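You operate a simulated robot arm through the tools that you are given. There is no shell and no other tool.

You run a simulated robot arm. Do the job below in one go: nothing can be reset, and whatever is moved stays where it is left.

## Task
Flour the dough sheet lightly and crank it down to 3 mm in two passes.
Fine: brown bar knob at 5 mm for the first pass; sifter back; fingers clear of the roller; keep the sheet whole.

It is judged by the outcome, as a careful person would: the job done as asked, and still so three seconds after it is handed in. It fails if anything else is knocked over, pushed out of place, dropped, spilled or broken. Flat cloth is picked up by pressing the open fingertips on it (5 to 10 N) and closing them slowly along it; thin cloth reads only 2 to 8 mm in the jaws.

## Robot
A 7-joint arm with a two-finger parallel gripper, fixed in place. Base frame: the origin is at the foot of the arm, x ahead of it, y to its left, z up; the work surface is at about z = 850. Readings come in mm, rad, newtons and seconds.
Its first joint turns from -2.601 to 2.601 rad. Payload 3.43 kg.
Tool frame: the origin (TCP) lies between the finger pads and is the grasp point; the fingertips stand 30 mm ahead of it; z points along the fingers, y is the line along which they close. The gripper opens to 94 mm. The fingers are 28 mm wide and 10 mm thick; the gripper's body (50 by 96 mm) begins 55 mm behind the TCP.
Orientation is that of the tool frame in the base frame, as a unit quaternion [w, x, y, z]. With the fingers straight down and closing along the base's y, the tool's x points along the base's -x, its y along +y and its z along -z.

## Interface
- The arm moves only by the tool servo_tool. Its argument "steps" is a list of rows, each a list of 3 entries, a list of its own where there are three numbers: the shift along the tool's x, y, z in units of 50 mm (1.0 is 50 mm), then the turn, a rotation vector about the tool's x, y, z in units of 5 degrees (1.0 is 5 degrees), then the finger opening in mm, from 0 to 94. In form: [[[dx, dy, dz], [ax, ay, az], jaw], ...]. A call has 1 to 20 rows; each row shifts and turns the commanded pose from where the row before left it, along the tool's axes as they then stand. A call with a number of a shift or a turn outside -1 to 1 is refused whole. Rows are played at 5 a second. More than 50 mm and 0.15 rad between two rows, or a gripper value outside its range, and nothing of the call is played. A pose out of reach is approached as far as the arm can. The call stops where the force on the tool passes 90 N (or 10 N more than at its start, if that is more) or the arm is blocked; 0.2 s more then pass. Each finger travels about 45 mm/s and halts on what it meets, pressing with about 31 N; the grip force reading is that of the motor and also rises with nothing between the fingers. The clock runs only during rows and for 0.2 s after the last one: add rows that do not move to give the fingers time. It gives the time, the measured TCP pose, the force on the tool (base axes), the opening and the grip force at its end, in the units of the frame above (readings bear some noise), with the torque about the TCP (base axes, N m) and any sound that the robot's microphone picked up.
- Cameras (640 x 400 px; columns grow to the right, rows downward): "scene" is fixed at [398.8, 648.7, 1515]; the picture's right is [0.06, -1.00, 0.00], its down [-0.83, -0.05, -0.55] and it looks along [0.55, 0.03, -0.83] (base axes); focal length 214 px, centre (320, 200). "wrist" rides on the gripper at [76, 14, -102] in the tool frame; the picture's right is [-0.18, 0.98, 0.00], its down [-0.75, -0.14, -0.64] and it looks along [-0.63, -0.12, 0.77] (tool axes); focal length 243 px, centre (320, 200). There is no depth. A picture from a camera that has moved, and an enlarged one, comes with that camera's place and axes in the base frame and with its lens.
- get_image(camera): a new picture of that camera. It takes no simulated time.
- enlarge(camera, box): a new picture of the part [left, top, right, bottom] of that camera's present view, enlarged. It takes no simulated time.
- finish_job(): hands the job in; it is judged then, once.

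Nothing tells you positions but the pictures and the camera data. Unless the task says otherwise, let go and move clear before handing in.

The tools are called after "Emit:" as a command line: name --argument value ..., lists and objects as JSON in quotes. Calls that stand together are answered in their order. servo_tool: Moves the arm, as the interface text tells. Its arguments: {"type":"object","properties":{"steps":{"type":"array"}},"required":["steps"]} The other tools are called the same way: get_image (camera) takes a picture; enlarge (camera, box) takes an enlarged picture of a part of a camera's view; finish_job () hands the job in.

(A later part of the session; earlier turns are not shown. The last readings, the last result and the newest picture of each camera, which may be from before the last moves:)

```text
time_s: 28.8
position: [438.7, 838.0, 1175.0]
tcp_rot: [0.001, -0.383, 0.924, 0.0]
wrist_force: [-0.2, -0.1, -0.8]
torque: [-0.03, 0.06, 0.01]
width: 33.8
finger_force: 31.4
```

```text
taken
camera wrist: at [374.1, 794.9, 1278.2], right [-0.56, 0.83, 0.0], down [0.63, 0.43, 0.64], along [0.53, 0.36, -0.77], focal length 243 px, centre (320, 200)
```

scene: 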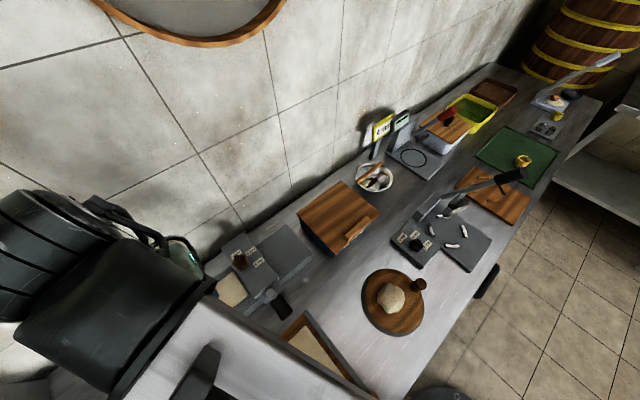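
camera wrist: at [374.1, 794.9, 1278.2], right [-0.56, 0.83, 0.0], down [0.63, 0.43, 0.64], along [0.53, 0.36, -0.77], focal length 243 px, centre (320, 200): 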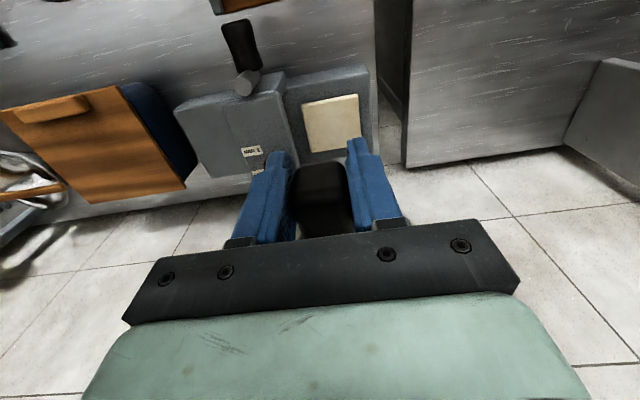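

The force reading on z has drifted lower, so I'll check whether flour was lost on the way.

Emit:
enlarge --camera "scene" --box '[380, 60, 620, 220]'

Emit:
enlarge --camera "wrist" --box '[180, 0, 420, 220]'

Emit:
servo_tool --steps '[[[0, 0, 0], [0, 0, 0], 15]]'

Emit:
enlarge --camera "scene" --box '[180, 130, 420, 300]'

```text
2.50 times, centred on (500, 140) of scene
camera zoom: at [398.8, 648.7, 1515.0], right [0.06, -1.0, 0.0], down [-0.83, -0.05, -0.55], along [0.55, 0.03, -0.83], focal length 536 px, centre (-130, 350)
```

zoom: 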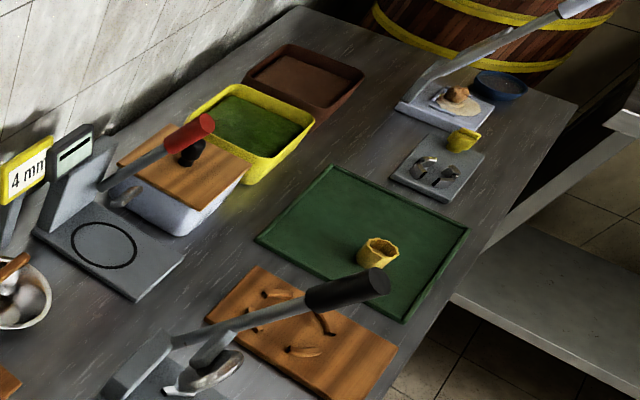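

```text
1.82 times, centred on (300, 110) of wrist
camera zoom: at [374.1, 794.9, 1278.2], right [-0.56, 0.83, 0.0], down [0.63, 0.43, 0.64], along [0.53, 0.36, -0.77], focal length 441 px, centre (356, 364)
```

zoom: 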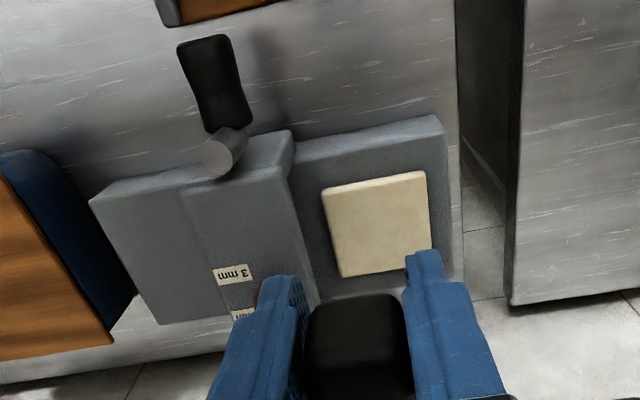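

```text
time_s: 29.2
position: [438.9, 838.3, 1175.9]
tcp_rot: [0.0, -0.383, 0.924, 0.0]
wrist_force: [-0.2, 0.6, -0.6]
torque: [-0.11, 0.05, -0.02]
width: 33.7
finger_force: 31.1
```

```text
2.35 times, centred on (300, 215) of scene
camera zoom: at [398.8, 648.7, 1515.0], right [0.06, -1.0, 0.0], down [-0.83, -0.05, -0.55], along [0.55, 0.03, -0.83], focal length 505 px, centre (367, 165)
```

zoom: 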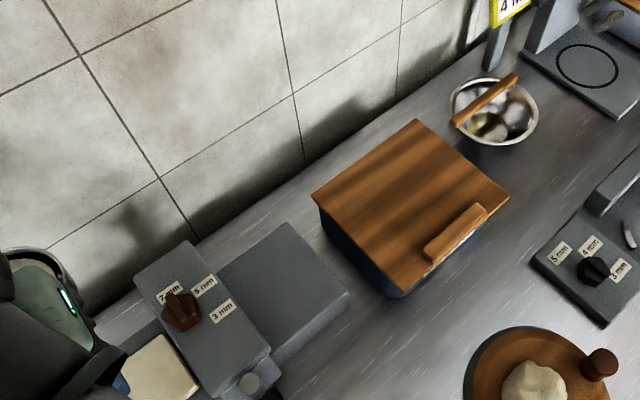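

No flour was lost along the way, and the cup sits over the sheet, whose centre is near (484, 894). I'll lower it smoothly to about 45 mm above the sheet.

Emit:
servo_tool --steps '[[[0, 0.05, 0.1], [0, 0, 0], 15], [[0, 0.05, 0.25], [0, 0, 0], 15], [[0, 0, 0.4], [0, 0, 0], 15], [[0, 0, 0.5], [0, 0, 0], 15], [[0, 0, 0.5], [0, 0, 0], 15], [[0, 0, 0.5], [0, 0, 0], 15], [[0, 0, 0.5], [0, 0, 0], 15], [[0, 0, 0.35], [0, 0, 0], 15], [[0, 0, 0.2], [0, 0, 0], 15], [[0, 0, 0.1], [0, 0, 0], 15], [[0, 0, 0], [0, 0, 0], 15]]'

Emit:
get_image --camera "scene"

Emit:
get_image --camera "wrist"

```text
time_s: 31.6
position: [437.1, 840.1, 1007.3]
tcp_rot: [0.0, -0.383, 0.924, 0.0]
wrist_force: [0.4, 0.6, -1.8]
torque: [-0.08, 0.08, -0.01]
width: 33.7
finger_force: 31.2
```

```text
taken
```

scene: 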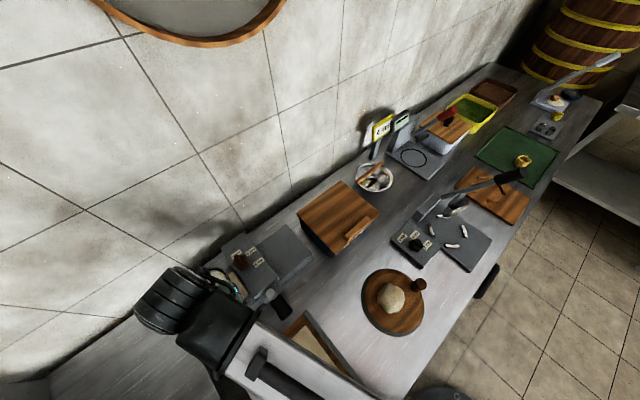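

```text
taken
camera wrist: at [371.6, 797.8, 1109.5], right [-0.56, 0.83, 0.0], down [0.63, 0.43, 0.64], along [0.53, 0.36, -0.77], focal length 243 px, centre (320, 200)
```

wrist: 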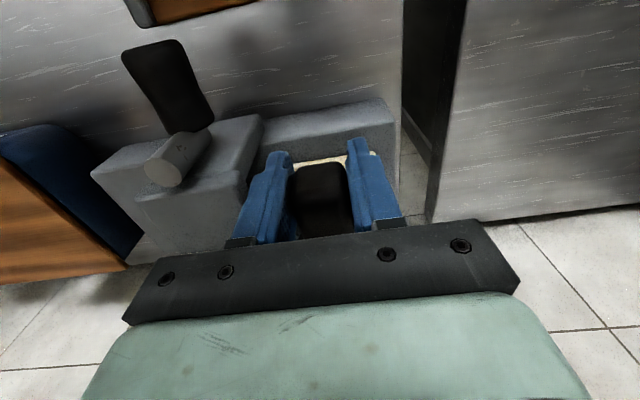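

Emit:
enlarge --camera "scene" --box '[180, 230, 320, 330]'

Emit:
enlarge --camera "wrist" --box '[90, 20, 410, 220]'

```text
4.00 times, centred on (250, 280) of scene
camera zoom: at [398.8, 648.7, 1515.0], right [0.06, -1.0, 0.0], down [-0.83, -0.05, -0.55], along [0.55, 0.03, -0.83], focal length 858 px, centre (600, -120)
```

zoom: 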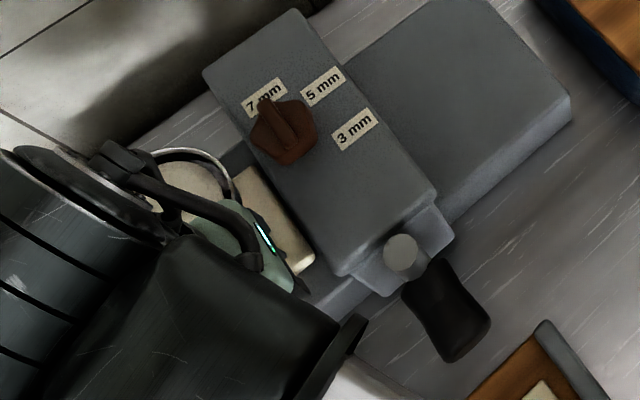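

```text
2.00 times, centred on (250, 120) of wrist
camera zoom: at [371.6, 797.8, 1109.5], right [-0.56, 0.83, 0.0], down [0.63, 0.43, 0.64], along [0.53, 0.36, -0.77], focal length 485 px, centre (460, 360)
```

zoom: 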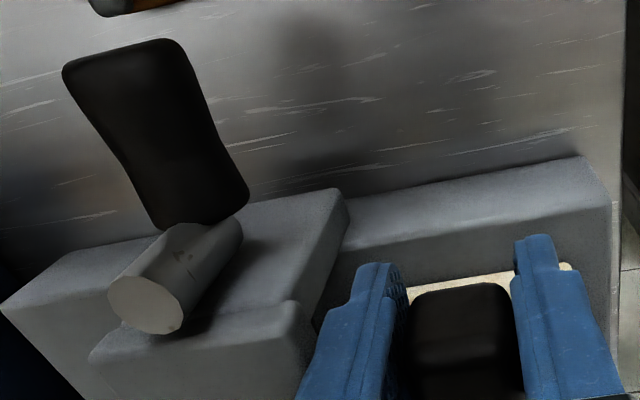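

The cup is 45 mm above the sheet. I'll give it a few short side-to-side shakes and then see what falls.

Emit:
servo_tool --steps '[[[0, 0.16, 0], [0, 0, 0], 15], [[0, -0.32, 0], [0, 0, 0], 15], [[0, 0.32, 0], [0, 0, 0], 15], [[0, -0.32, 0], [0, 0, 0], 15], [[0, 0.16, 0], [0, 0, 0], 15], [[0, 0, 0], [0, 0, 0], 15]]'

Emit:
enlarge --camera "scene" --box '[180, 230, 320, 330]'

Emit:
enlarge --camera "wrist" --box '[220, 120, 420, 220]'

```text
time_s: 33.0
position: [437.2, 841.2, 1006.6]
tcp_rot: [0.0, -0.383, 0.924, 0.0]
wrist_force: [0.1, 0.1, -1.5]
torque: [-0.08, 0.06, 0.01]
width: 33.3
finger_force: 30.6
```

```text
4.00 times, centred on (250, 280) of scene
camera zoom: at [398.8, 648.7, 1515.0], right [0.06, -1.0, 0.0], down [-0.83, -0.05, -0.55], along [0.55, 0.03, -0.83], focal length 858 px, centre (600, -120)
```

zoom: 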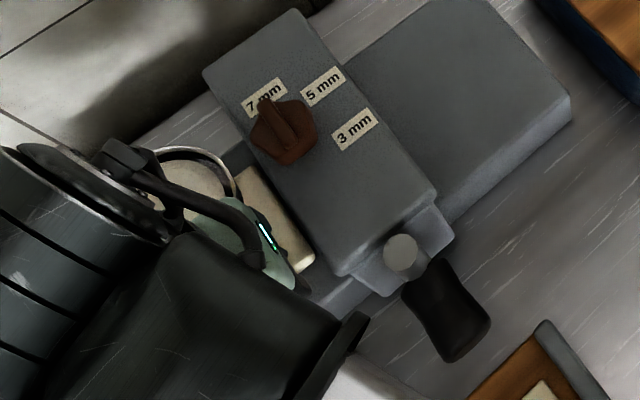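

```text
3.20 times, centred on (320, 170) of wrist
camera zoom: at [372.6, 797.5, 1108.9], right [-0.56, 0.83, 0.0], down [0.63, 0.43, 0.64], along [0.53, 0.36, -0.77], focal length 776 px, centre (320, 296)
```

zoom: 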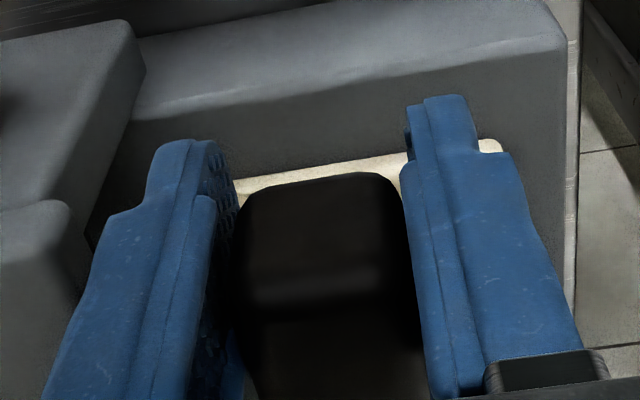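

I can't see the sheet under the cup from here, so I'll rise smoothly to the height where the wrist camera had a clear view.

Emit:
servo_tool --steps '[[[0, 0, -0.1], [0, 0, 0], 15], [[0, 0, -0.25], [0, 0, 0], 15], [[0, 0, -0.4], [0, 0, 0], 15], [[0, 0, -0.5], [0, 0, 0], 15], [[0, 0, -0.5], [0, 0, 0], 15], [[0, 0, -0.5], [0, 0, 0], 15], [[0, 0, -0.5], [0, 0, 0], 15], [[0, 0, -0.35], [0, 0, 0], 15], [[0, 0, -0.2], [0, 0, 0], 15], [[0, 0, -0.1], [0, 0, 0], 15], [[0, 0, 0], [0, 0, 0], 15]]'

Emit:
enlarge --camera "wrist" --box '[180, 0, 420, 220]'

Emit:
enlarge --camera "wrist" --box '[270, 70, 390, 170]'

Emit:
enlarge --camera "scene" --box '[140, 220, 280, 320]'

```text
time_s: 35.4
position: [435.5, 840.8, 1175.8]
tcp_rot: [0.0, -0.384, 0.923, 0.0]
wrist_force: [0.5, 0.0, -1.7]
torque: [-0.06, 0.05, -0.04]
width: 33.7
finger_force: 30.6
```

```text
1.82 times, centred on (300, 110) of wrist
camera zoom: at [371.4, 797.8, 1279.6], right [-0.56, 0.83, 0.0], down [0.63, 0.43, 0.64], along [0.53, 0.36, -0.77], focal length 441 px, centre (356, 364)
```

zoom: 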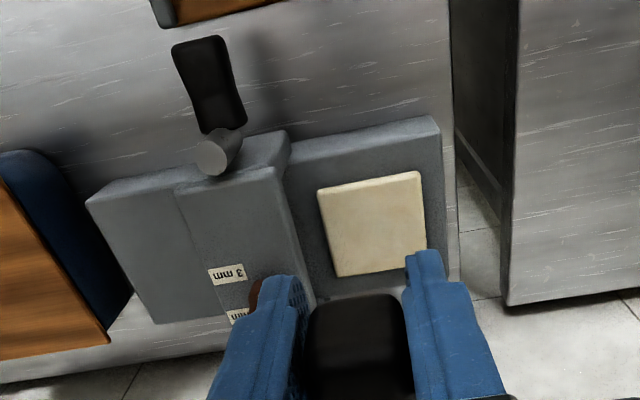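

```text
4.00 times, centred on (330, 120) of wrist
camera zoom: at [371.4, 797.8, 1279.6], right [-0.56, 0.83, 0.0], down [0.63, 0.43, 0.64], along [0.53, 0.36, -0.77], focal length 970 px, centre (280, 520)
```

zoom: 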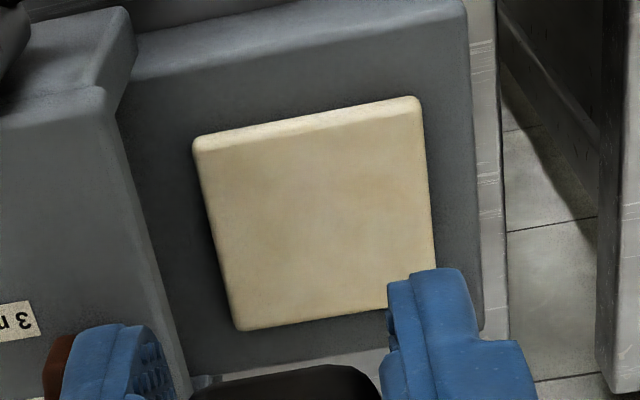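

```text
4.00 times, centred on (210, 270) of scene
camera zoom: at [398.8, 648.7, 1515.0], right [0.06, -1.0, 0.0], down [-0.83, -0.05, -0.55], along [0.55, 0.03, -0.83], focal length 858 px, centre (760, -80)
```

zoom: 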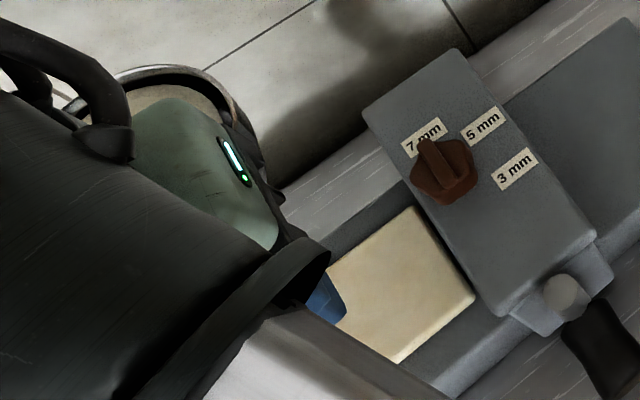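

No visible flour yet. I'll lower the cup again and give it a slightly brisker shake front to back, which keeps it clear of the housing.

Emit:
servo_tool --steps '[[[0, 0, 0.1], [0, 0, 0], 15], [[0, 0, 0.25], [0, 0, 0], 15], [[0, 0, 0.4], [0, 0, 0], 15], [[0, 0, 0.5], [0, 0, 0], 15], [[0, 0, 0.5], [0, 0, 0], 15], [[0, 0, 0.5], [0, 0, 0], 15], [[0, 0, 0.5], [0, 0, 0], 15], [[0, 0, 0.35], [0, 0, 0], 15], [[0, 0, 0.2], [0, 0, 0], 15], [[0, 0, 0.1], [0, 0, 0], 15], [[0.3, 0, 0], [0, 0, 0], 15], [[-0.6, 0, 0], [0, 0, 0], 15], [[0.6, 0, 0], [0, 0, 0], 15], [[-0.6, 0, 0], [0, 0, 0], 15], [[0.6, 0, 0], [0, 0, 0], 15], [[-0.3, 0, 0], [0, 0, 0], 15], [[0, 0, 0], [0, 0, 0], 15]]'

Emit:
enlarge --camera "wrist" --box '[220, 120, 420, 220]'

Emit:
enlarge --camera "scene" --box '[180, 230, 320, 330]'

```text
time_s: 39.0
position: [437.7, 842.8, 1007.2]
tcp_rot: [0.0, -0.383, 0.924, 0.0]
wrist_force: [0.2, 0.5, -0.7]
torque: [-0.04, 0.05, 0.02]
width: 33.5
finger_force: 31.0
```

```text
3.20 times, centred on (320, 170) of wrist
camera zoom: at [372.9, 798.7, 1109.7], right [-0.56, 0.83, 0.0], down [0.63, 0.43, 0.64], along [0.53, 0.36, -0.77], focal length 776 px, centre (320, 296)
```

zoom: 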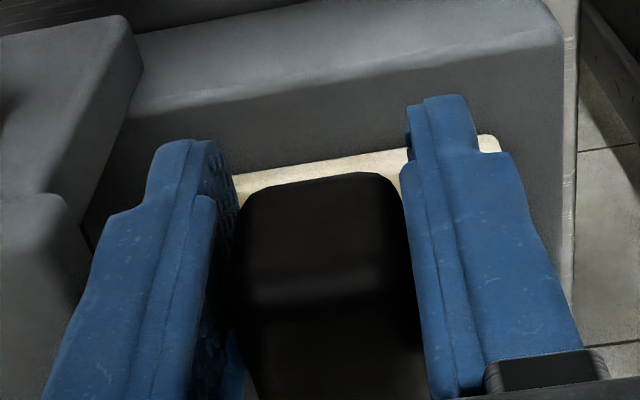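

```text
4.00 times, centred on (250, 280) of scene
camera zoom: at [398.8, 648.7, 1515.0], right [0.06, -1.0, 0.0], down [-0.83, -0.05, -0.55], along [0.55, 0.03, -0.83], focal length 858 px, centre (600, -120)
```

zoom: 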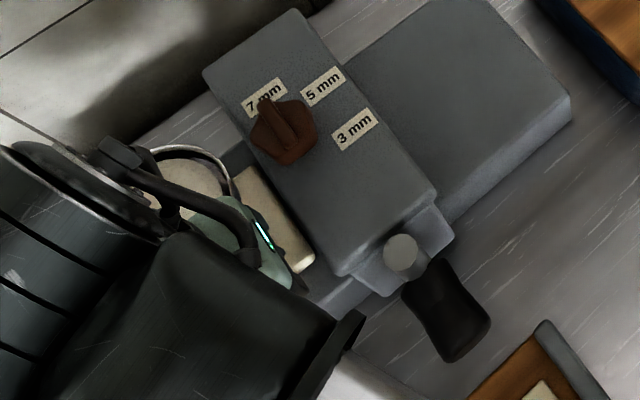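

Emit:
servo_tool --steps '[[[0, 0, -0.1], [0, 0, 0], 15], [[0, 0, -0.25], [0, 0, 0], 15], [[0, 0, -0.4], [0, 0, 0], 15], [[0, 0, -0.5], [0, 0, 0], 15], [[0, 0, -0.5], [0, 0, 0], 15], [[0, 0, -0.5], [0, 0, 0], 15], [[0, 0, -0.5], [0, 0, 0], 15], [[0, 0, -0.35], [0, 0, 0], 15], [[0, 0, -0.2], [0, 0, 0], 15], [[0, 0, -0.1], [0, 0, 0], 15], [[0, 0, 0], [0, 0, 0], 15]]'

Emit:
enlarge --camera "wrist" --box '[270, 70, 390, 170]'

Emit:
enlarge --camera "scene" --box '[140, 220, 280, 320]'

```text
time_s: 41.4
position: [435.4, 840.6, 1174.8]
tcp_rot: [0.0, -0.383, 0.924, 0.0]
wrist_force: [0.3, 0.4, -1.1]
torque: [-0.07, 0.11, -0.03]
width: 33.4
finger_force: 30.5
```

```text
4.00 times, centred on (330, 120) of wrist
camera zoom: at [371.0, 798.3, 1278.8], right [-0.56, 0.83, 0.0], down [0.63, 0.43, 0.64], along [0.53, 0.36, -0.77], focal length 970 px, centre (280, 520)
```

zoom: 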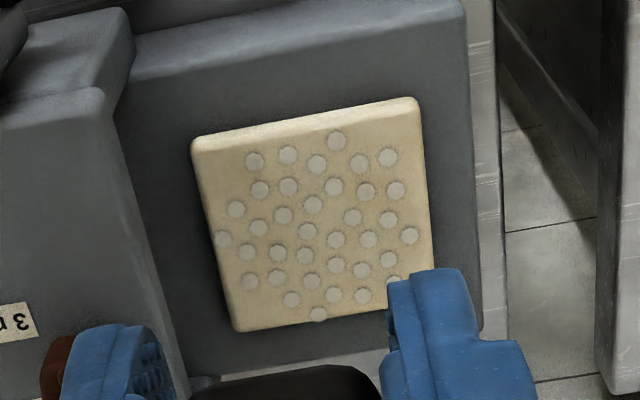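

```text
4.00 times, centred on (210, 270) of scene
camera zoom: at [398.8, 648.7, 1515.0], right [0.06, -1.0, 0.0], down [-0.83, -0.05, -0.55], along [0.55, 0.03, -0.83], focal length 858 px, centre (760, -80)
```

zoom: 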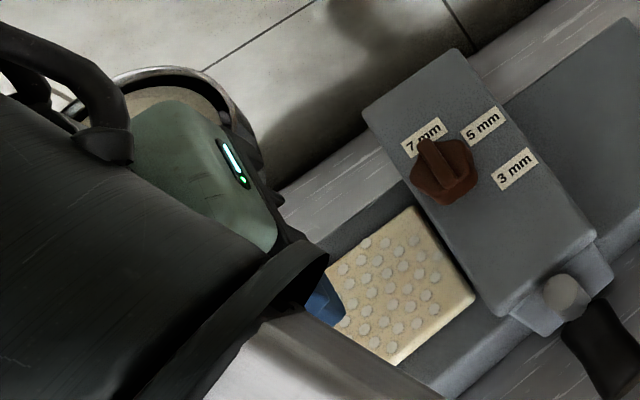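

The sheet now carries a light, even dusting and none fell outside it, so that's enough flour. I'll take the sifter back along the same smooth path.

Emit:
servo_tool --steps '[[[-0.048, -0.195, 0], [0, 0, 0], 15], [[-0.089, -0.391, 0], [0, 0, 0], 15], [[-0.118, -0.5895, 0], [0, 0, 0], 15], [[-0.1265, -0.7915, 0], [0, 0, 0], 15], [[-0.095, -0.826, 0], [0, 0, 0], 15], [[-0.058, -0.83, 0], [0, 0, 0], 15], [[-0.02, -0.831, 0], [0, 0, 0], 15], [[0.018, -0.8315, 0], [0, 0, 0], 15], [[0.055, -0.83, 0], [0, 0, 0], 15], [[0.093, -0.826, 0], [0, 0, 0], 15], [[0.13, -0.821, 0], [0, 0, 0], 15], [[0.161, -0.785, 0], [0, 0, 0], 15], [[0.1425, -0.584, 0], [0, 0, 0], 15], [[0.106, -0.387, 0], [0, 0, 0], 15], [[0.056, -0.192, 0], [0, 0, 0], 15], [[0, 0, 0], [0, 0, 0], 15]]'

Emit:
get_image --camera "scene"

```text
time_s: 44.8
position: [770.6, 492.6, 1175.4]
tcp_rot: [0.0, -0.383, 0.924, 0.0]
wrist_force: [0.9, -0.1, -2.5]
torque: [-0.02, 0.05, 0.01]
width: 33.7
finger_force: 30.7
```

```text
taken
```

scene: 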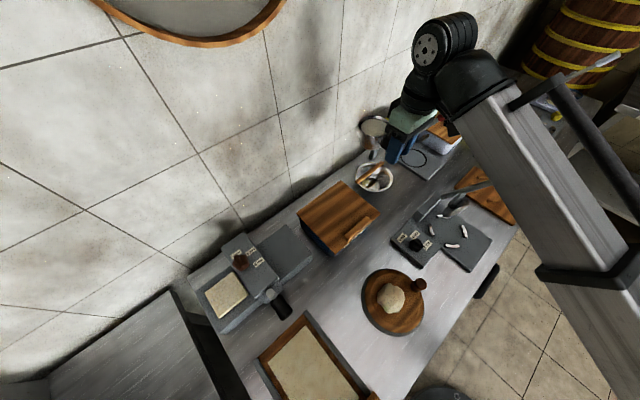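

Emit:
enlarge --camera "scene" --box '[190, 230, 300, 330]'

Emit:
servo_tool --steps '[[[0.046, -0.195, 0], [0, 0, 0], 15], [[0.098, -0.388, 0], [0, 0, 0], 15], [[0.163, -0.577, 0], [0, 0, 0], 15], [[0.247, -0.761, 0], [0, 0, 0], 15], [[0.294, -0.787, 0], [0, 0, 0], 15], [[0.33, -0.773, 0], [0, 0, 0], 15], [[0.364, -0.757, 0], [0, 0, 0], 15], [[0.4, -0.739, 0], [0, 0, 0], 15], [[0.433, -0.72, 0], [0, 0, 0], 15], [[0.465, -0.7, 0], [0, 0, 0], 15], [[0.496, -0.678, 0], [0, 0, 0], 15], [[0.501, -0.623, 0], [0, 0, 0], 15], [[0.393, -0.453, 0], [0, 0, 0], 15], [[0.2702, -0.2949, 0], [0, 0, 0], 15], [[0.1375, -0.1452, 0], [0, 0, 0], 15], [[0, 0, 0], [0, 0, 0], 15]]'

Emit:
get_image --camera "scene"

```text
4.00 times, centred on (245, 280) of scene
camera zoom: at [398.8, 648.7, 1515.0], right [0.06, -1.0, 0.0], down [-0.83, -0.05, -0.55], along [0.55, 0.03, -0.83], focal length 858 px, centre (620, -120)
```

zoom: 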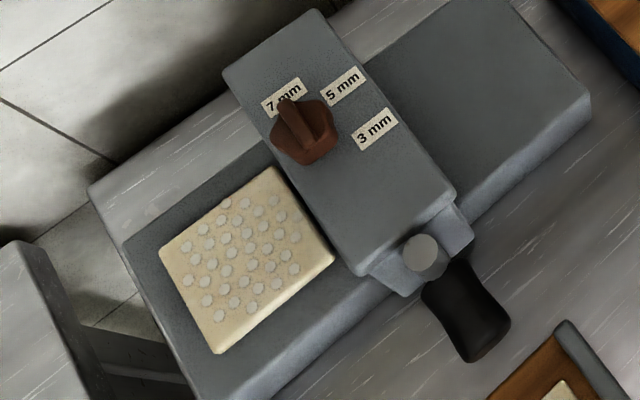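

```text
time_s: 48.2
position: [911.2, 20.4, 1176.2]
tcp_rot: [0.0, -0.382, 0.924, 0.0]
wrist_force: [-0.2, 0.3, -2.0]
torque: [-0.04, 0.02, -0.02]
width: 33.5
finger_force: 31.2
```

```text
taken
```

scene: 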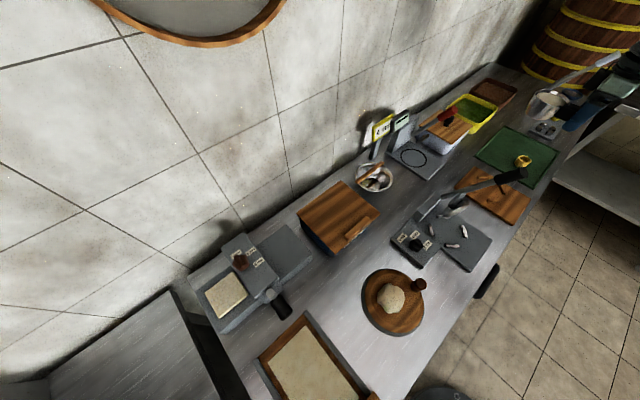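

The dusting is unchanged and the sifter is back near its board. I'll descend partway, then check alignment before setting it down.

Emit:
servo_tool --steps '[[[0.053, 0.015, 0.173], [0, 0, 0], 15], [[0.107, 0.03, 0.346], [0, 0, 0], 15], [[0.16, 0.045, 0.519], [0, 0, 0], 15], [[0.213, 0.06, 0.692], [0, 0, 0], 15], [[0.213, 0.06, 0.692], [0, 0, 0], 15], [[0.16, 0.045, 0.519], [0, 0, 0], 15], [[0.107, 0.03, 0.346], [0, 0, 0], 15], [[0.053, 0.015, 0.173], [0, 0, 0], 15], [[0, 0, 0], [0, 0, 0], 15], [[0, 0, 0], [0, 0, 0], 15]]'

Emit:
get_image --camera "wrist"

Emit:
enlarge --camera "scene" --box '[450, 120, 610, 240]'

```text
time_s: 50.4
position: [863.8, -6.2, 1003.7]
tcp_rot: [0.0, -0.383, 0.924, 0.001]
wrist_force: [0.0, 0.1, -1.9]
torque: [-0.07, 0.1, 0.01]
width: 33.6
finger_force: 31.1
```

```text
taken
camera wrist: at [798.9, -48.8, 1106.5], right [-0.56, 0.83, 0.0], down [0.63, 0.43, 0.64], along [0.53, 0.36, -0.77], focal length 243 px, centre (320, 200)
```

wrist: 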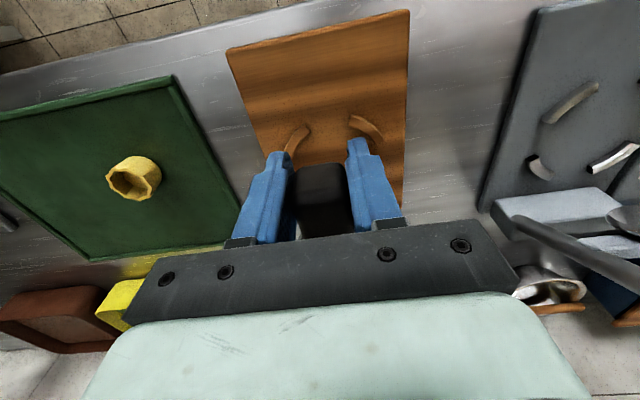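

```text
3.33 times, centred on (530, 180) of scene
camera zoom: at [398.8, 648.7, 1515.0], right [0.06, -1.0, 0.0], down [-0.83, -0.05, -0.55], along [0.55, 0.03, -0.83], focal length 715 px, centre (-380, 267)
```

zoom: 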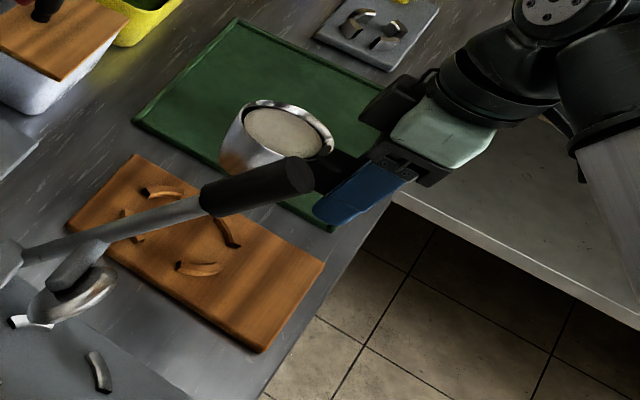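

Alignment matches the lift view to within about 3 mm. I'll lower the cup into its ring slowly.

Emit:
servo_tool --steps '[[[0, 0.03, 0.1], [0, 0, 0], 15], [[0, 0, 0.2], [0, 0, 0], 15], [[0, 0, 0.35], [0, 0, 0], 15], [[0, 0, 0.45], [0, 0, 0], 15], [[0, 0, 0.4], [0, 0, 0], 15], [[0, 0, 0.25], [0, 0, 0], 15], [[0, 0, 0.15], [0, 0, 0], 15], [[0, 0, 0.1], [0, 0, 0], 15], [[0, 0, 0.06], [0, 0, 0], 15], [[0, 0, 0.04], [0, 0, 0], 15], [[0, 0, 0], [0, 0, 0], 15], [[0, 0, 0], [0, 0, 0], 15]]'

Emit:
get_image --camera "wrist"

Emit:
enlarge --camera "scene" --box '[450, 120, 610, 240]'

```text
time_s: 53.0
position: [861.7, -1.6, 898.1]
tcp_rot: [0.0, -0.382, 0.924, 0.0]
wrist_force: [-0.5, 0.4, -0.5]
torque: [-0.1, 0.06, 0.03]
width: 33.3
finger_force: 30.9
```

```text
taken
camera wrist: at [797.9, -45.3, 1000.6], right [-0.56, 0.83, 0.0], down [0.63, 0.43, 0.64], along [0.53, 0.36, -0.77], focal length 243 px, centre (320, 200)
```

wrist: 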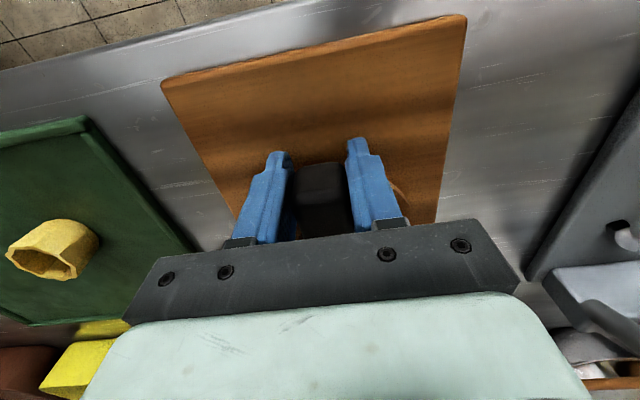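

```text
3.33 times, centred on (530, 180) of scene
camera zoom: at [398.8, 648.7, 1515.0], right [0.06, -1.0, 0.0], down [-0.83, -0.05, -0.55], along [0.55, 0.03, -0.83], focal length 715 px, centre (-380, 267)
```

zoom: 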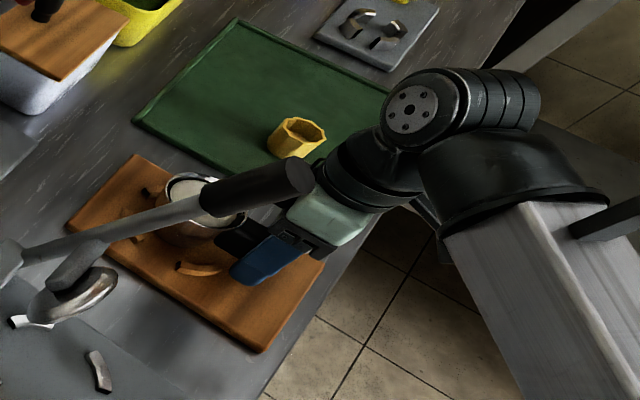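

I'm about 5 mm off the original spot in y and 2 mm high. I'll correct sideways, then settle the last bit.

Emit:
servo_tool --steps '[[[0.03, -0.045, 0], [0, 0, 0], 15], [[0.026, -0.045, 0], [0, 0, 0], 15], [[0, 0, 0], [0, 0, 0], 15], [[0, 0, 0], [0, 0, 0], 15]]'

Emit:
get_image --camera "wrist"

```text
time_s: 54.0
position: [863.2, -8.4, 897.6]
tcp_rot: [0.0, -0.383, 0.924, 0.0]
wrist_force: [0.0, 0.7, -0.3]
torque: [-0.05, 0.07, 0.0]
width: 33.6
finger_force: 31.0
```

```text
taken
camera wrist: at [798.6, -51.2, 1000.6], right [-0.56, 0.83, 0.0], down [0.63, 0.43, 0.64], along [0.53, 0.36, -0.77], focal length 243 px, centre (320, 200)
```

wrist: 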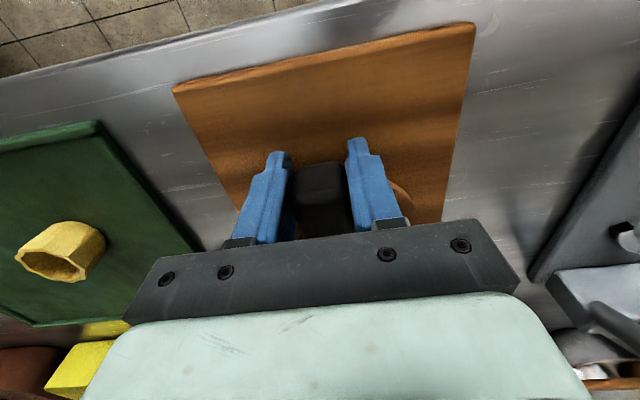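

The view now matches the pick-up view to within about 2 mm. I'll lower the last 1 to 2 mm and release slowly.

Emit:
servo_tool --steps '[[[0, 0, 0.03], [0, 0, 0], 15], [[0, 0, 0], [0, 0, 0], 15], [[0, 0, 0], [0, 0, 0], 32], [[0, 0, 0], [0, 0, 0], 36], [[0, 0, 0], [0, 0, 0], 42], [[0, 0, 0], [0, 0, 0], 52], [[0, 0, 0], [0, 0, 0], 64], [[0, 0, 0], [0, 0, 0], 72], [[0, 0, 0], [0, 0, 0], 72]]'

Emit:
get_image --camera "wrist"

Emit:
enlarge --camera "scene" --box '[450, 120, 610, 240]'

```text
time_s: 56.0
position: [861.8, -8.4, 895.7]
tcp_rot: [0.0, -0.383, 0.924, 0.0]
wrist_force: [0.5, 0.1, -1.0]
torque: [0.01, 0.01, 0.01]
width: 72.1
finger_force: 0.1
```

```text
taken
camera wrist: at [798.5, -51.2, 999.1], right [-0.56, 0.83, 0.0], down [0.63, 0.43, 0.64], along [0.53, 0.36, -0.77], focal length 243 px, centre (320, 200)
```

wrist: 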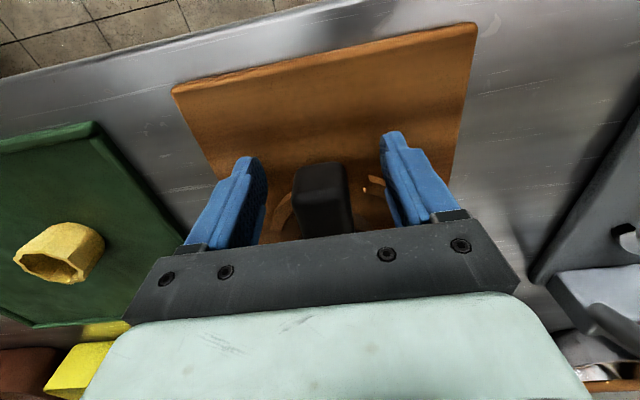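

```text
3.33 times, centred on (530, 180) of scene
camera zoom: at [398.8, 648.7, 1515.0], right [0.06, -1.0, 0.0], down [-0.83, -0.05, -0.55], along [0.55, 0.03, -0.83], focal length 715 px, centre (-380, 267)
```

zoom: 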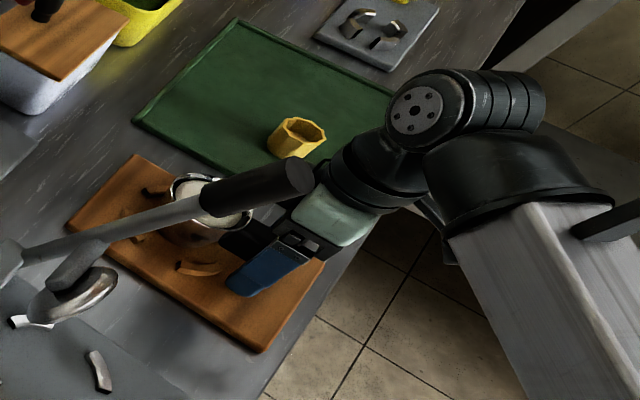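

The sifter is back in its ring and released. I'll rise straight up and check it.

Emit:
servo_tool --steps '[[[0, 0, -0.2], [0, 0, 0], 72], [[0, 0, -0.4], [0, 0, 0], 72], [[0, 0, -0.7], [0, 0, 0], 72], [[0, 0, -0.8], [0, 0, 0], 72], [[0, 0, 0], [0, 0, 0], 72]]'

Emit:
enlarge --camera "wrist" --box '[220, 0, 420, 220]'

Emit:
enlarge --camera "scene" --box '[450, 120, 610, 240]'

```text
time_s: 57.2
position: [862.2, -6.5, 1001.9]
tcp_rot: [0.0, -0.383, 0.924, 0.0]
wrist_force: [-0.3, 0.0, 0.0]
torque: [0.0, 0.02, 0.0]
width: 71.8
finger_force: 0.1
```

```text
1.82 times, centred on (320, 110) of wrist
camera zoom: at [797.9, -50.4, 1105.4], right [-0.56, 0.83, 0.0], down [0.63, 0.43, 0.64], along [0.53, 0.36, -0.77], focal length 441 px, centre (320, 364)
```

zoom: 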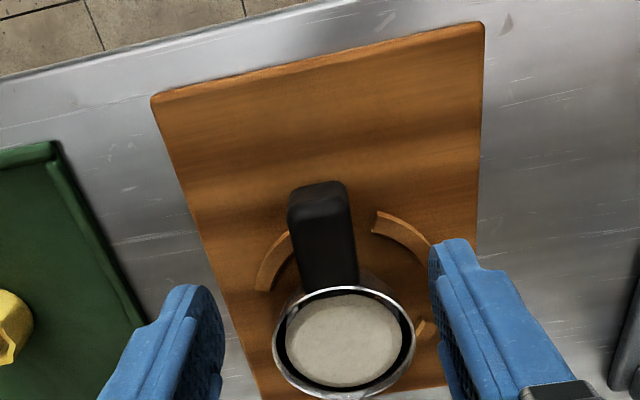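

```text
3.33 times, centred on (530, 180) of scene
camera zoom: at [398.8, 648.7, 1515.0], right [0.06, -1.0, 0.0], down [-0.83, -0.05, -0.55], along [0.55, 0.03, -0.83], focal length 715 px, centre (-380, 267)
```

zoom: 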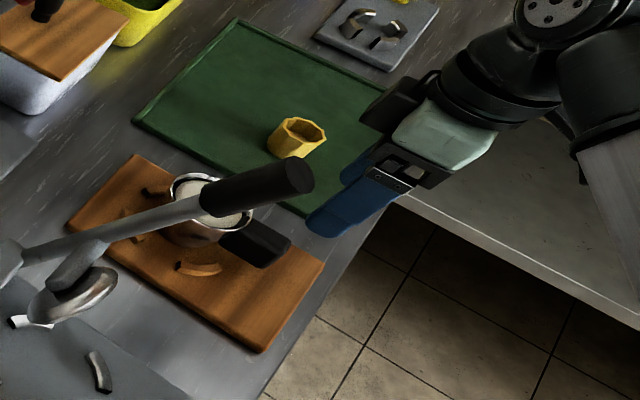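

The sifter is back exactly as it was. Now I'll return to the sheeter to deal with the knob, using the same arc.

Emit:
servo_tool --steps '[[[-0.28, -0.1, -0.87], [0, 0, 0], 72], [[-0.28, -0.1, -0.87], [0, 0, 0], 72], [[-0.28, -0.1, -0.87], [0, 0, 0], 72], [[-0.28, -0.1, -0.87], [0, 0, 0], 72], [[-0.1375, 0.1452, 0], [0, 0, 0], 72], [[-0.2702, 0.2949, 0], [0, 0, 0], 72], [[-0.393, 0.453, 0], [0, 0, 0], 72], [[-0.501, 0.623, 0], [0, 0, 0], 72], [[-0.496, 0.678, 0], [0, 0, 0], 72], [[-0.465, 0.7, 0], [0, 0, 0], 72], [[-0.433, 0.72, 0], [0, 0, 0], 72], [[-0.4, 0.739, 0], [0, 0, 0], 72], [[-0.364, 0.757, 0], [0, 0, 0], 72], [[-0.33, 0.773, 0], [0, 0, 0], 72], [[-0.294, 0.787, 0], [0, 0, 0], 72], [[-0.247, 0.761, 0], [0, 0, 0], 72], [[-0.163, 0.577, 0], [0, 0, 0], 72], [[-0.098, 0.388, 0], [0, 0, 0], 72], [[-0.046, 0.195, 0], [0, 0, 0], 72]]'

Emit:
get_image --camera "scene"

```text
time_s: 61.2
position: [776.5, 483.8, 1176.5]
tcp_rot: [0.0, -0.383, 0.924, 0.0]
wrist_force: [0.3, 0.1, 0.0]
torque: [0.0, 0.03, 0.01]
width: 71.9
finger_force: 0.1
```

```text
taken
```

scene: 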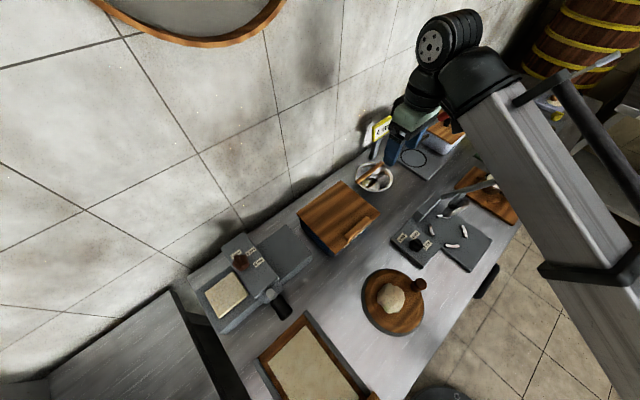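

Emit:
servo_tool --steps '[[[0, 0.4, 0], [0, 0, 0], 80], [[0, 0.8, 0], [0, 0, 0], 94], [[0, 0.95, 0], [0, 0, 0], 94], [[0, 0.95, 0], [0, 0, 0], 94], [[0, 0.95, 0], [0, 0, 0], 94], [[0, 0.95, 0], [0, 0, 0], 94], [[0, 0.95, 0], [0, 0, 0], 94], [[0, 0.95, 0], [0, 0, 0], 94], [[0, 0.9, 0], [0, 0, 0], 94], [[0, 0.6, 0], [0, 0, 0], 94], [[0, 0, 0], [0, 0, 0], 94]]'

Emit:
get_image --camera "wrist"

Emit:
enlarge --camera "wrist" --box '[240, 60, 420, 220]'

```text
time_s: 63.6
position: [482.3, 781.6, 1176.7]
tcp_rot: [-0.001, -0.382, 0.924, 0.001]
wrist_force: [-1.3, -0.5, 0.6]
torque: [-0.01, 0.01, 0.02]
width: 94.1
finger_force: 0.1
```

```text
taken
camera wrist: at [417.9, 738.5, 1279.0], right [-0.56, 0.83, 0.0], down [0.63, 0.43, 0.64], along [0.53, 0.36, -0.77], focal length 243 px, centre (320, 200)
```

wrist: 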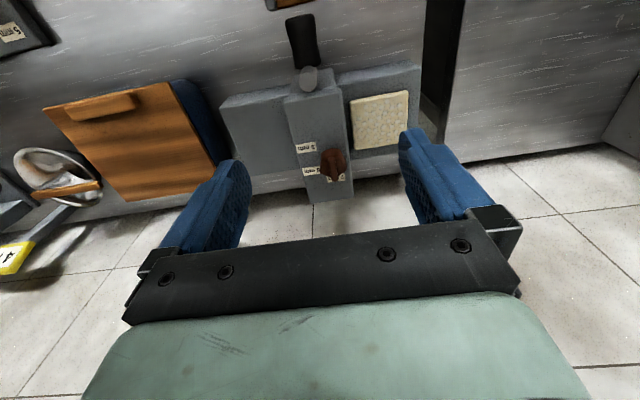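

```text
2.50 times, centred on (330, 140) of wrist
camera zoom: at [417.9, 738.5, 1279.0], right [-0.56, 0.83, 0.0], down [0.63, 0.43, 0.64], along [0.53, 0.36, -0.77], focal length 606 px, centre (295, 350)
```

zoom: 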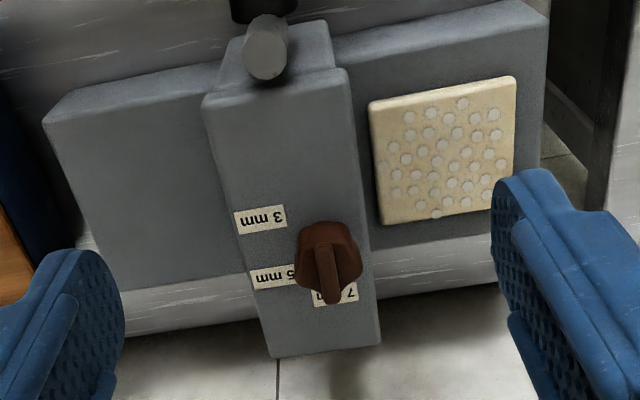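

The knob is at about (545, 846) with its bar pointing straight at 7. I'll test reach directly above it at a safe height.

Emit:
servo_tool --steps '[[[-0.5, 0.01, 0.4], [0, 0, 0], 94], [[-0.6, 0.01, 0.4], [0, 0, 0], 94], [[-0.5, 0, 0.4], [0, 0, 0], 94], [[-0.2, 0, 0.1], [0, 0, 0], 94], [[0, 0, 0], [0, 0, 0], 94]]'

Emit:
get_image --camera "wrist"

Emit:
enlarge --camera "scene" --box '[190, 200, 350, 320]'

```text
time_s: 64.8
position: [545.2, 847.4, 1109.6]
tcp_rot: [0.0, -0.382, 0.924, 0.0]
wrist_force: [0.2, -0.6, -0.3]
torque: [0.0, -0.01, -0.02]
width: 94.0
finger_force: 0.1
```

```text
taken
camera wrist: at [481.7, 803.9, 1212.9], right [-0.56, 0.83, 0.0], down [0.63, 0.43, 0.64], along [0.53, 0.36, -0.77], focal length 243 px, centre (320, 200)
```

wrist: 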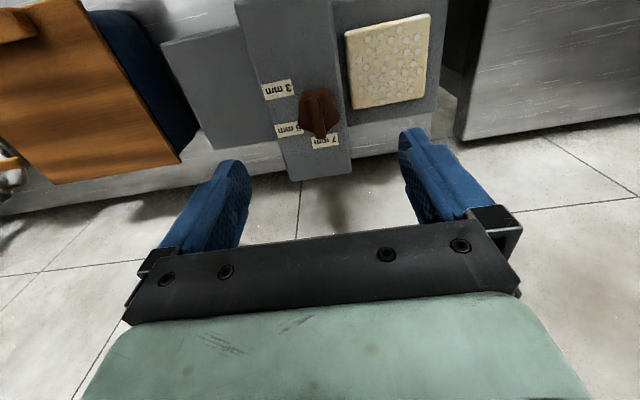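

```text
3.33 times, centred on (270, 260) of scene
camera zoom: at [398.8, 648.7, 1515.0], right [0.06, -1.0, 0.0], down [-0.83, -0.05, -0.55], along [0.55, 0.03, -0.83], focal length 715 px, centre (487, 0)
```

zoom: 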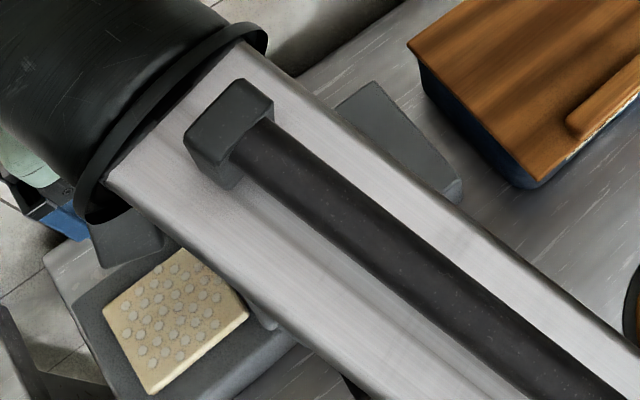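

It reaches there without strain. I'll look at the knob close up.

Emit:
enlarge --camera "wrist" --box '[240, 60, 380, 180]'

```text
3.33 times, centred on (310, 120) of wrist
camera zoom: at [481.7, 803.9, 1212.9], right [-0.56, 0.83, 0.0], down [0.63, 0.43, 0.64], along [0.53, 0.36, -0.77], focal length 809 px, centre (353, 467)
```

zoom: 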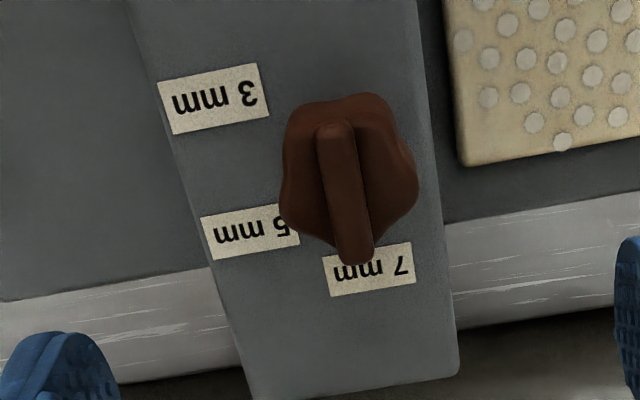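

The knob's bar is about 8 mm wide and 30 mm long and stands up to around z 1025, and its axis is at about (544.6, 845.3). I'll lower to just above it and look again before gripping.

Emit:
servo_tool --steps '[[[0.038, -0.022, 0.3], [0, 0, 0], 80], [[0, 0, 0.4], [0, 0, 0], 60], [[0, 0, 0.1], [0, 0, 0], 50], [[0, 0, 0], [0, 0, 0], 50], [[0, 0, 0], [0, 0, 0], 50]]'

Emit:
get_image --camera "wrist"

Emit:
enlarge --camera "wrist" --box '[250, 100, 390, 220]'

Emit:
enlarge --camera "scene" --box '[180, 190, 320, 310]'

```text
time_s: 66.0
position: [544.1, 844.4, 1069.7]
tcp_rot: [0.0, -0.383, 0.924, 0.0]
wrist_force: [0.0, 0.3, -0.3]
torque: [0.0, -0.03, -0.03]
width: 50.3
finger_force: 0.1
```

```text
taken
camera wrist: at [479.8, 801.0, 1172.5], right [-0.56, 0.83, 0.0], down [0.63, 0.43, 0.64], along [0.53, 0.36, -0.77], focal length 243 px, centre (320, 200)
```

wrist: 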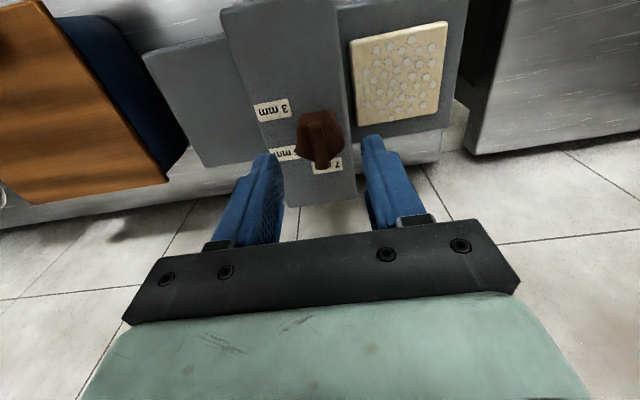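

```text
3.33 times, centred on (320, 160) of wrist
camera zoom: at [479.8, 801.0, 1172.5], right [-0.56, 0.83, 0.0], down [0.63, 0.43, 0.64], along [0.53, 0.36, -0.77], focal length 809 px, centre (320, 333)
```

zoom: 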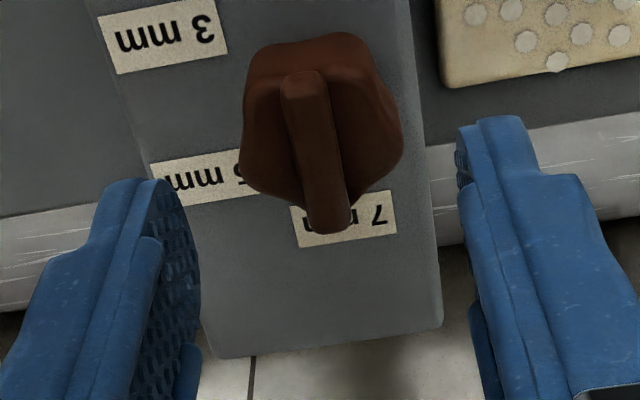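

```text
3.33 times, centred on (250, 250) of scene
camera zoom: at [398.8, 648.7, 1515.0], right [0.06, -1.0, 0.0], down [-0.83, -0.05, -0.55], along [0.55, 0.03, -0.83], focal length 715 px, centre (553, 33)
```

zoom: 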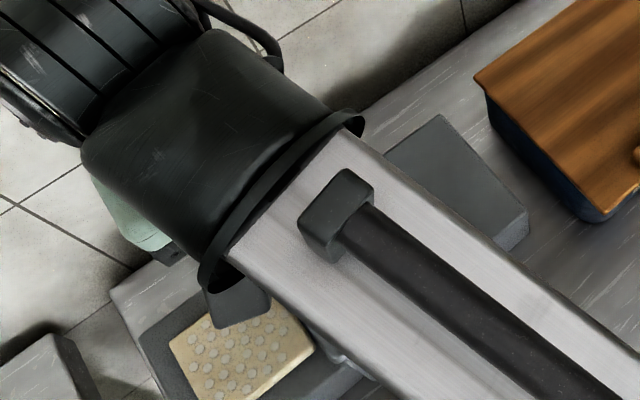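

The base tops out near z 1012 and the bar near z 1028. I'll lower so the tips sit just above the base and close gently on the bar.

Emit:
servo_tool --steps '[[[-0.01, 0, 0.24], [0, 0, 0], 50], [[0, 0, 0.16], [0, 0, 0], 50], [[0, 0, 0.08], [0, 0, 0], 40], [[0, 0, 0], [0, 0, 0], 30], [[0, 0, 0], [0, 0, 0], 22], [[0, 0, 0], [0, 0, 0], 16], [[0, 0, 0], [0, 0, 0], 12], [[0, 0, 0], [0, 0, 0], 8], [[0, 0, 0], [0, 0, 0], 4], [[0, 0, 0], [0, 0, 0], 2], [[0, 0, 0], [0, 0, 0], 2]]'

Emit:
get_image --camera "wrist"

Emit:
enlarge --camera "wrist" --box '[250, 100, 390, 220]'

```text
time_s: 68.4
position: [543.8, 843.3, 1047.3]
tcp_rot: [-0.001, -0.383, 0.924, 0.0]
wrist_force: [12.0, -11.3, 2.7]
torque: [-0.09, -0.4, -0.02]
width: 33.6
finger_force: 45.1
```

```text
taken
camera wrist: at [479.3, 800.3, 1149.6], right [-0.56, 0.83, 0.0], down [0.63, 0.43, 0.64], along [0.53, 0.36, -0.77], focal length 243 px, centre (320, 200)
```

wrist: 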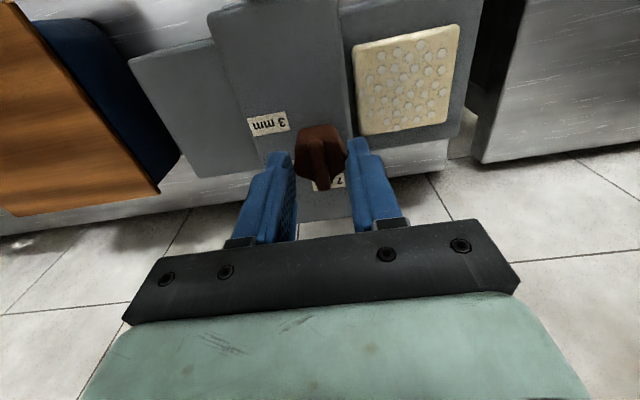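

```text
3.33 times, centred on (320, 160) of wrist
camera zoom: at [479.3, 800.3, 1149.6], right [-0.56, 0.83, 0.0], down [0.63, 0.43, 0.64], along [0.53, 0.36, -0.77], focal length 809 px, centre (320, 333)
```

zoom: 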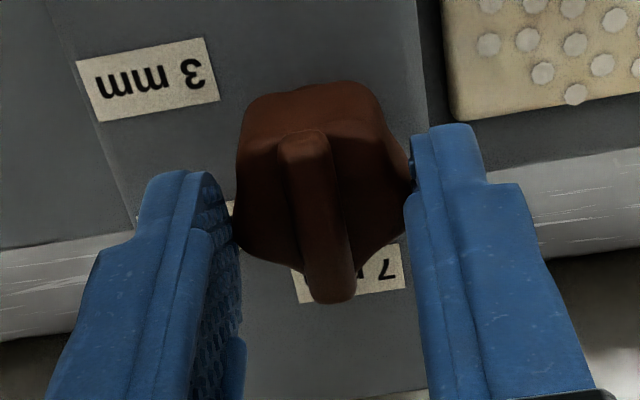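

The jaws met the knob's wider base rather than the bar, with a small side force. I'll open, rise about 12 mm, and close on the bar instead.

Emit:
servo_tool --steps '[[[0, 0, 0], [0, 0, 0], 42], [[0, 0, 0], [0, 0, 0], 48], [[0, 0, -0.12], [0, 0, 0], 48], [[0, -0.02, -0.12], [0, 0, 0], 48], [[0, 0, 0], [0, 0, 0], 36], [[0, 0, 0], [0, 0, 0], 28], [[0, 0, 0], [0, 0, 0], 20], [[0, 0, 0], [0, 0, 0], 14], [[0, 0, 0], [0, 0, 0], 10], [[0, 0, 0], [0, 0, 0], 6], [[0, 0, 0], [0, 0, 0], 3], [[0, 0, 0], [0, 0, 0], 3]]'

Emit:
enlarge --camera "wrist" --box '[250, 100, 390, 220]'

```text
time_s: 71.0
position: [543.3, 843.2, 1058.7]
tcp_rot: [0.0, -0.382, 0.924, 0.0]
wrist_force: [0.2, 0.2, 0.1]
torque: [0.01, -0.03, -0.01]
width: 2.9
finger_force: 0.1
```

```text
3.33 times, centred on (320, 160) of wrist
camera zoom: at [479.2, 800.3, 1161.8], right [-0.56, 0.83, 0.0], down [0.63, 0.43, 0.64], along [0.53, 0.36, -0.77], focal length 809 px, centre (320, 333)
```

zoom: 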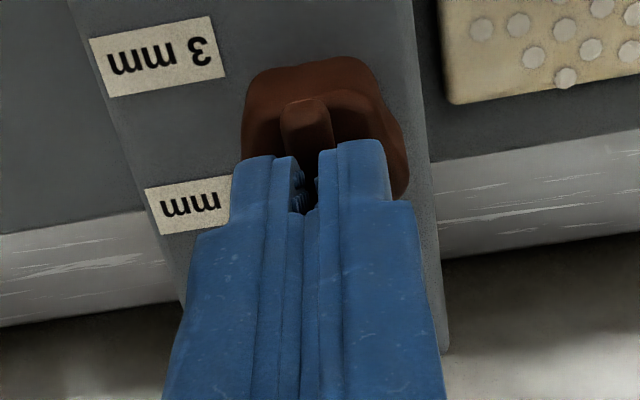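

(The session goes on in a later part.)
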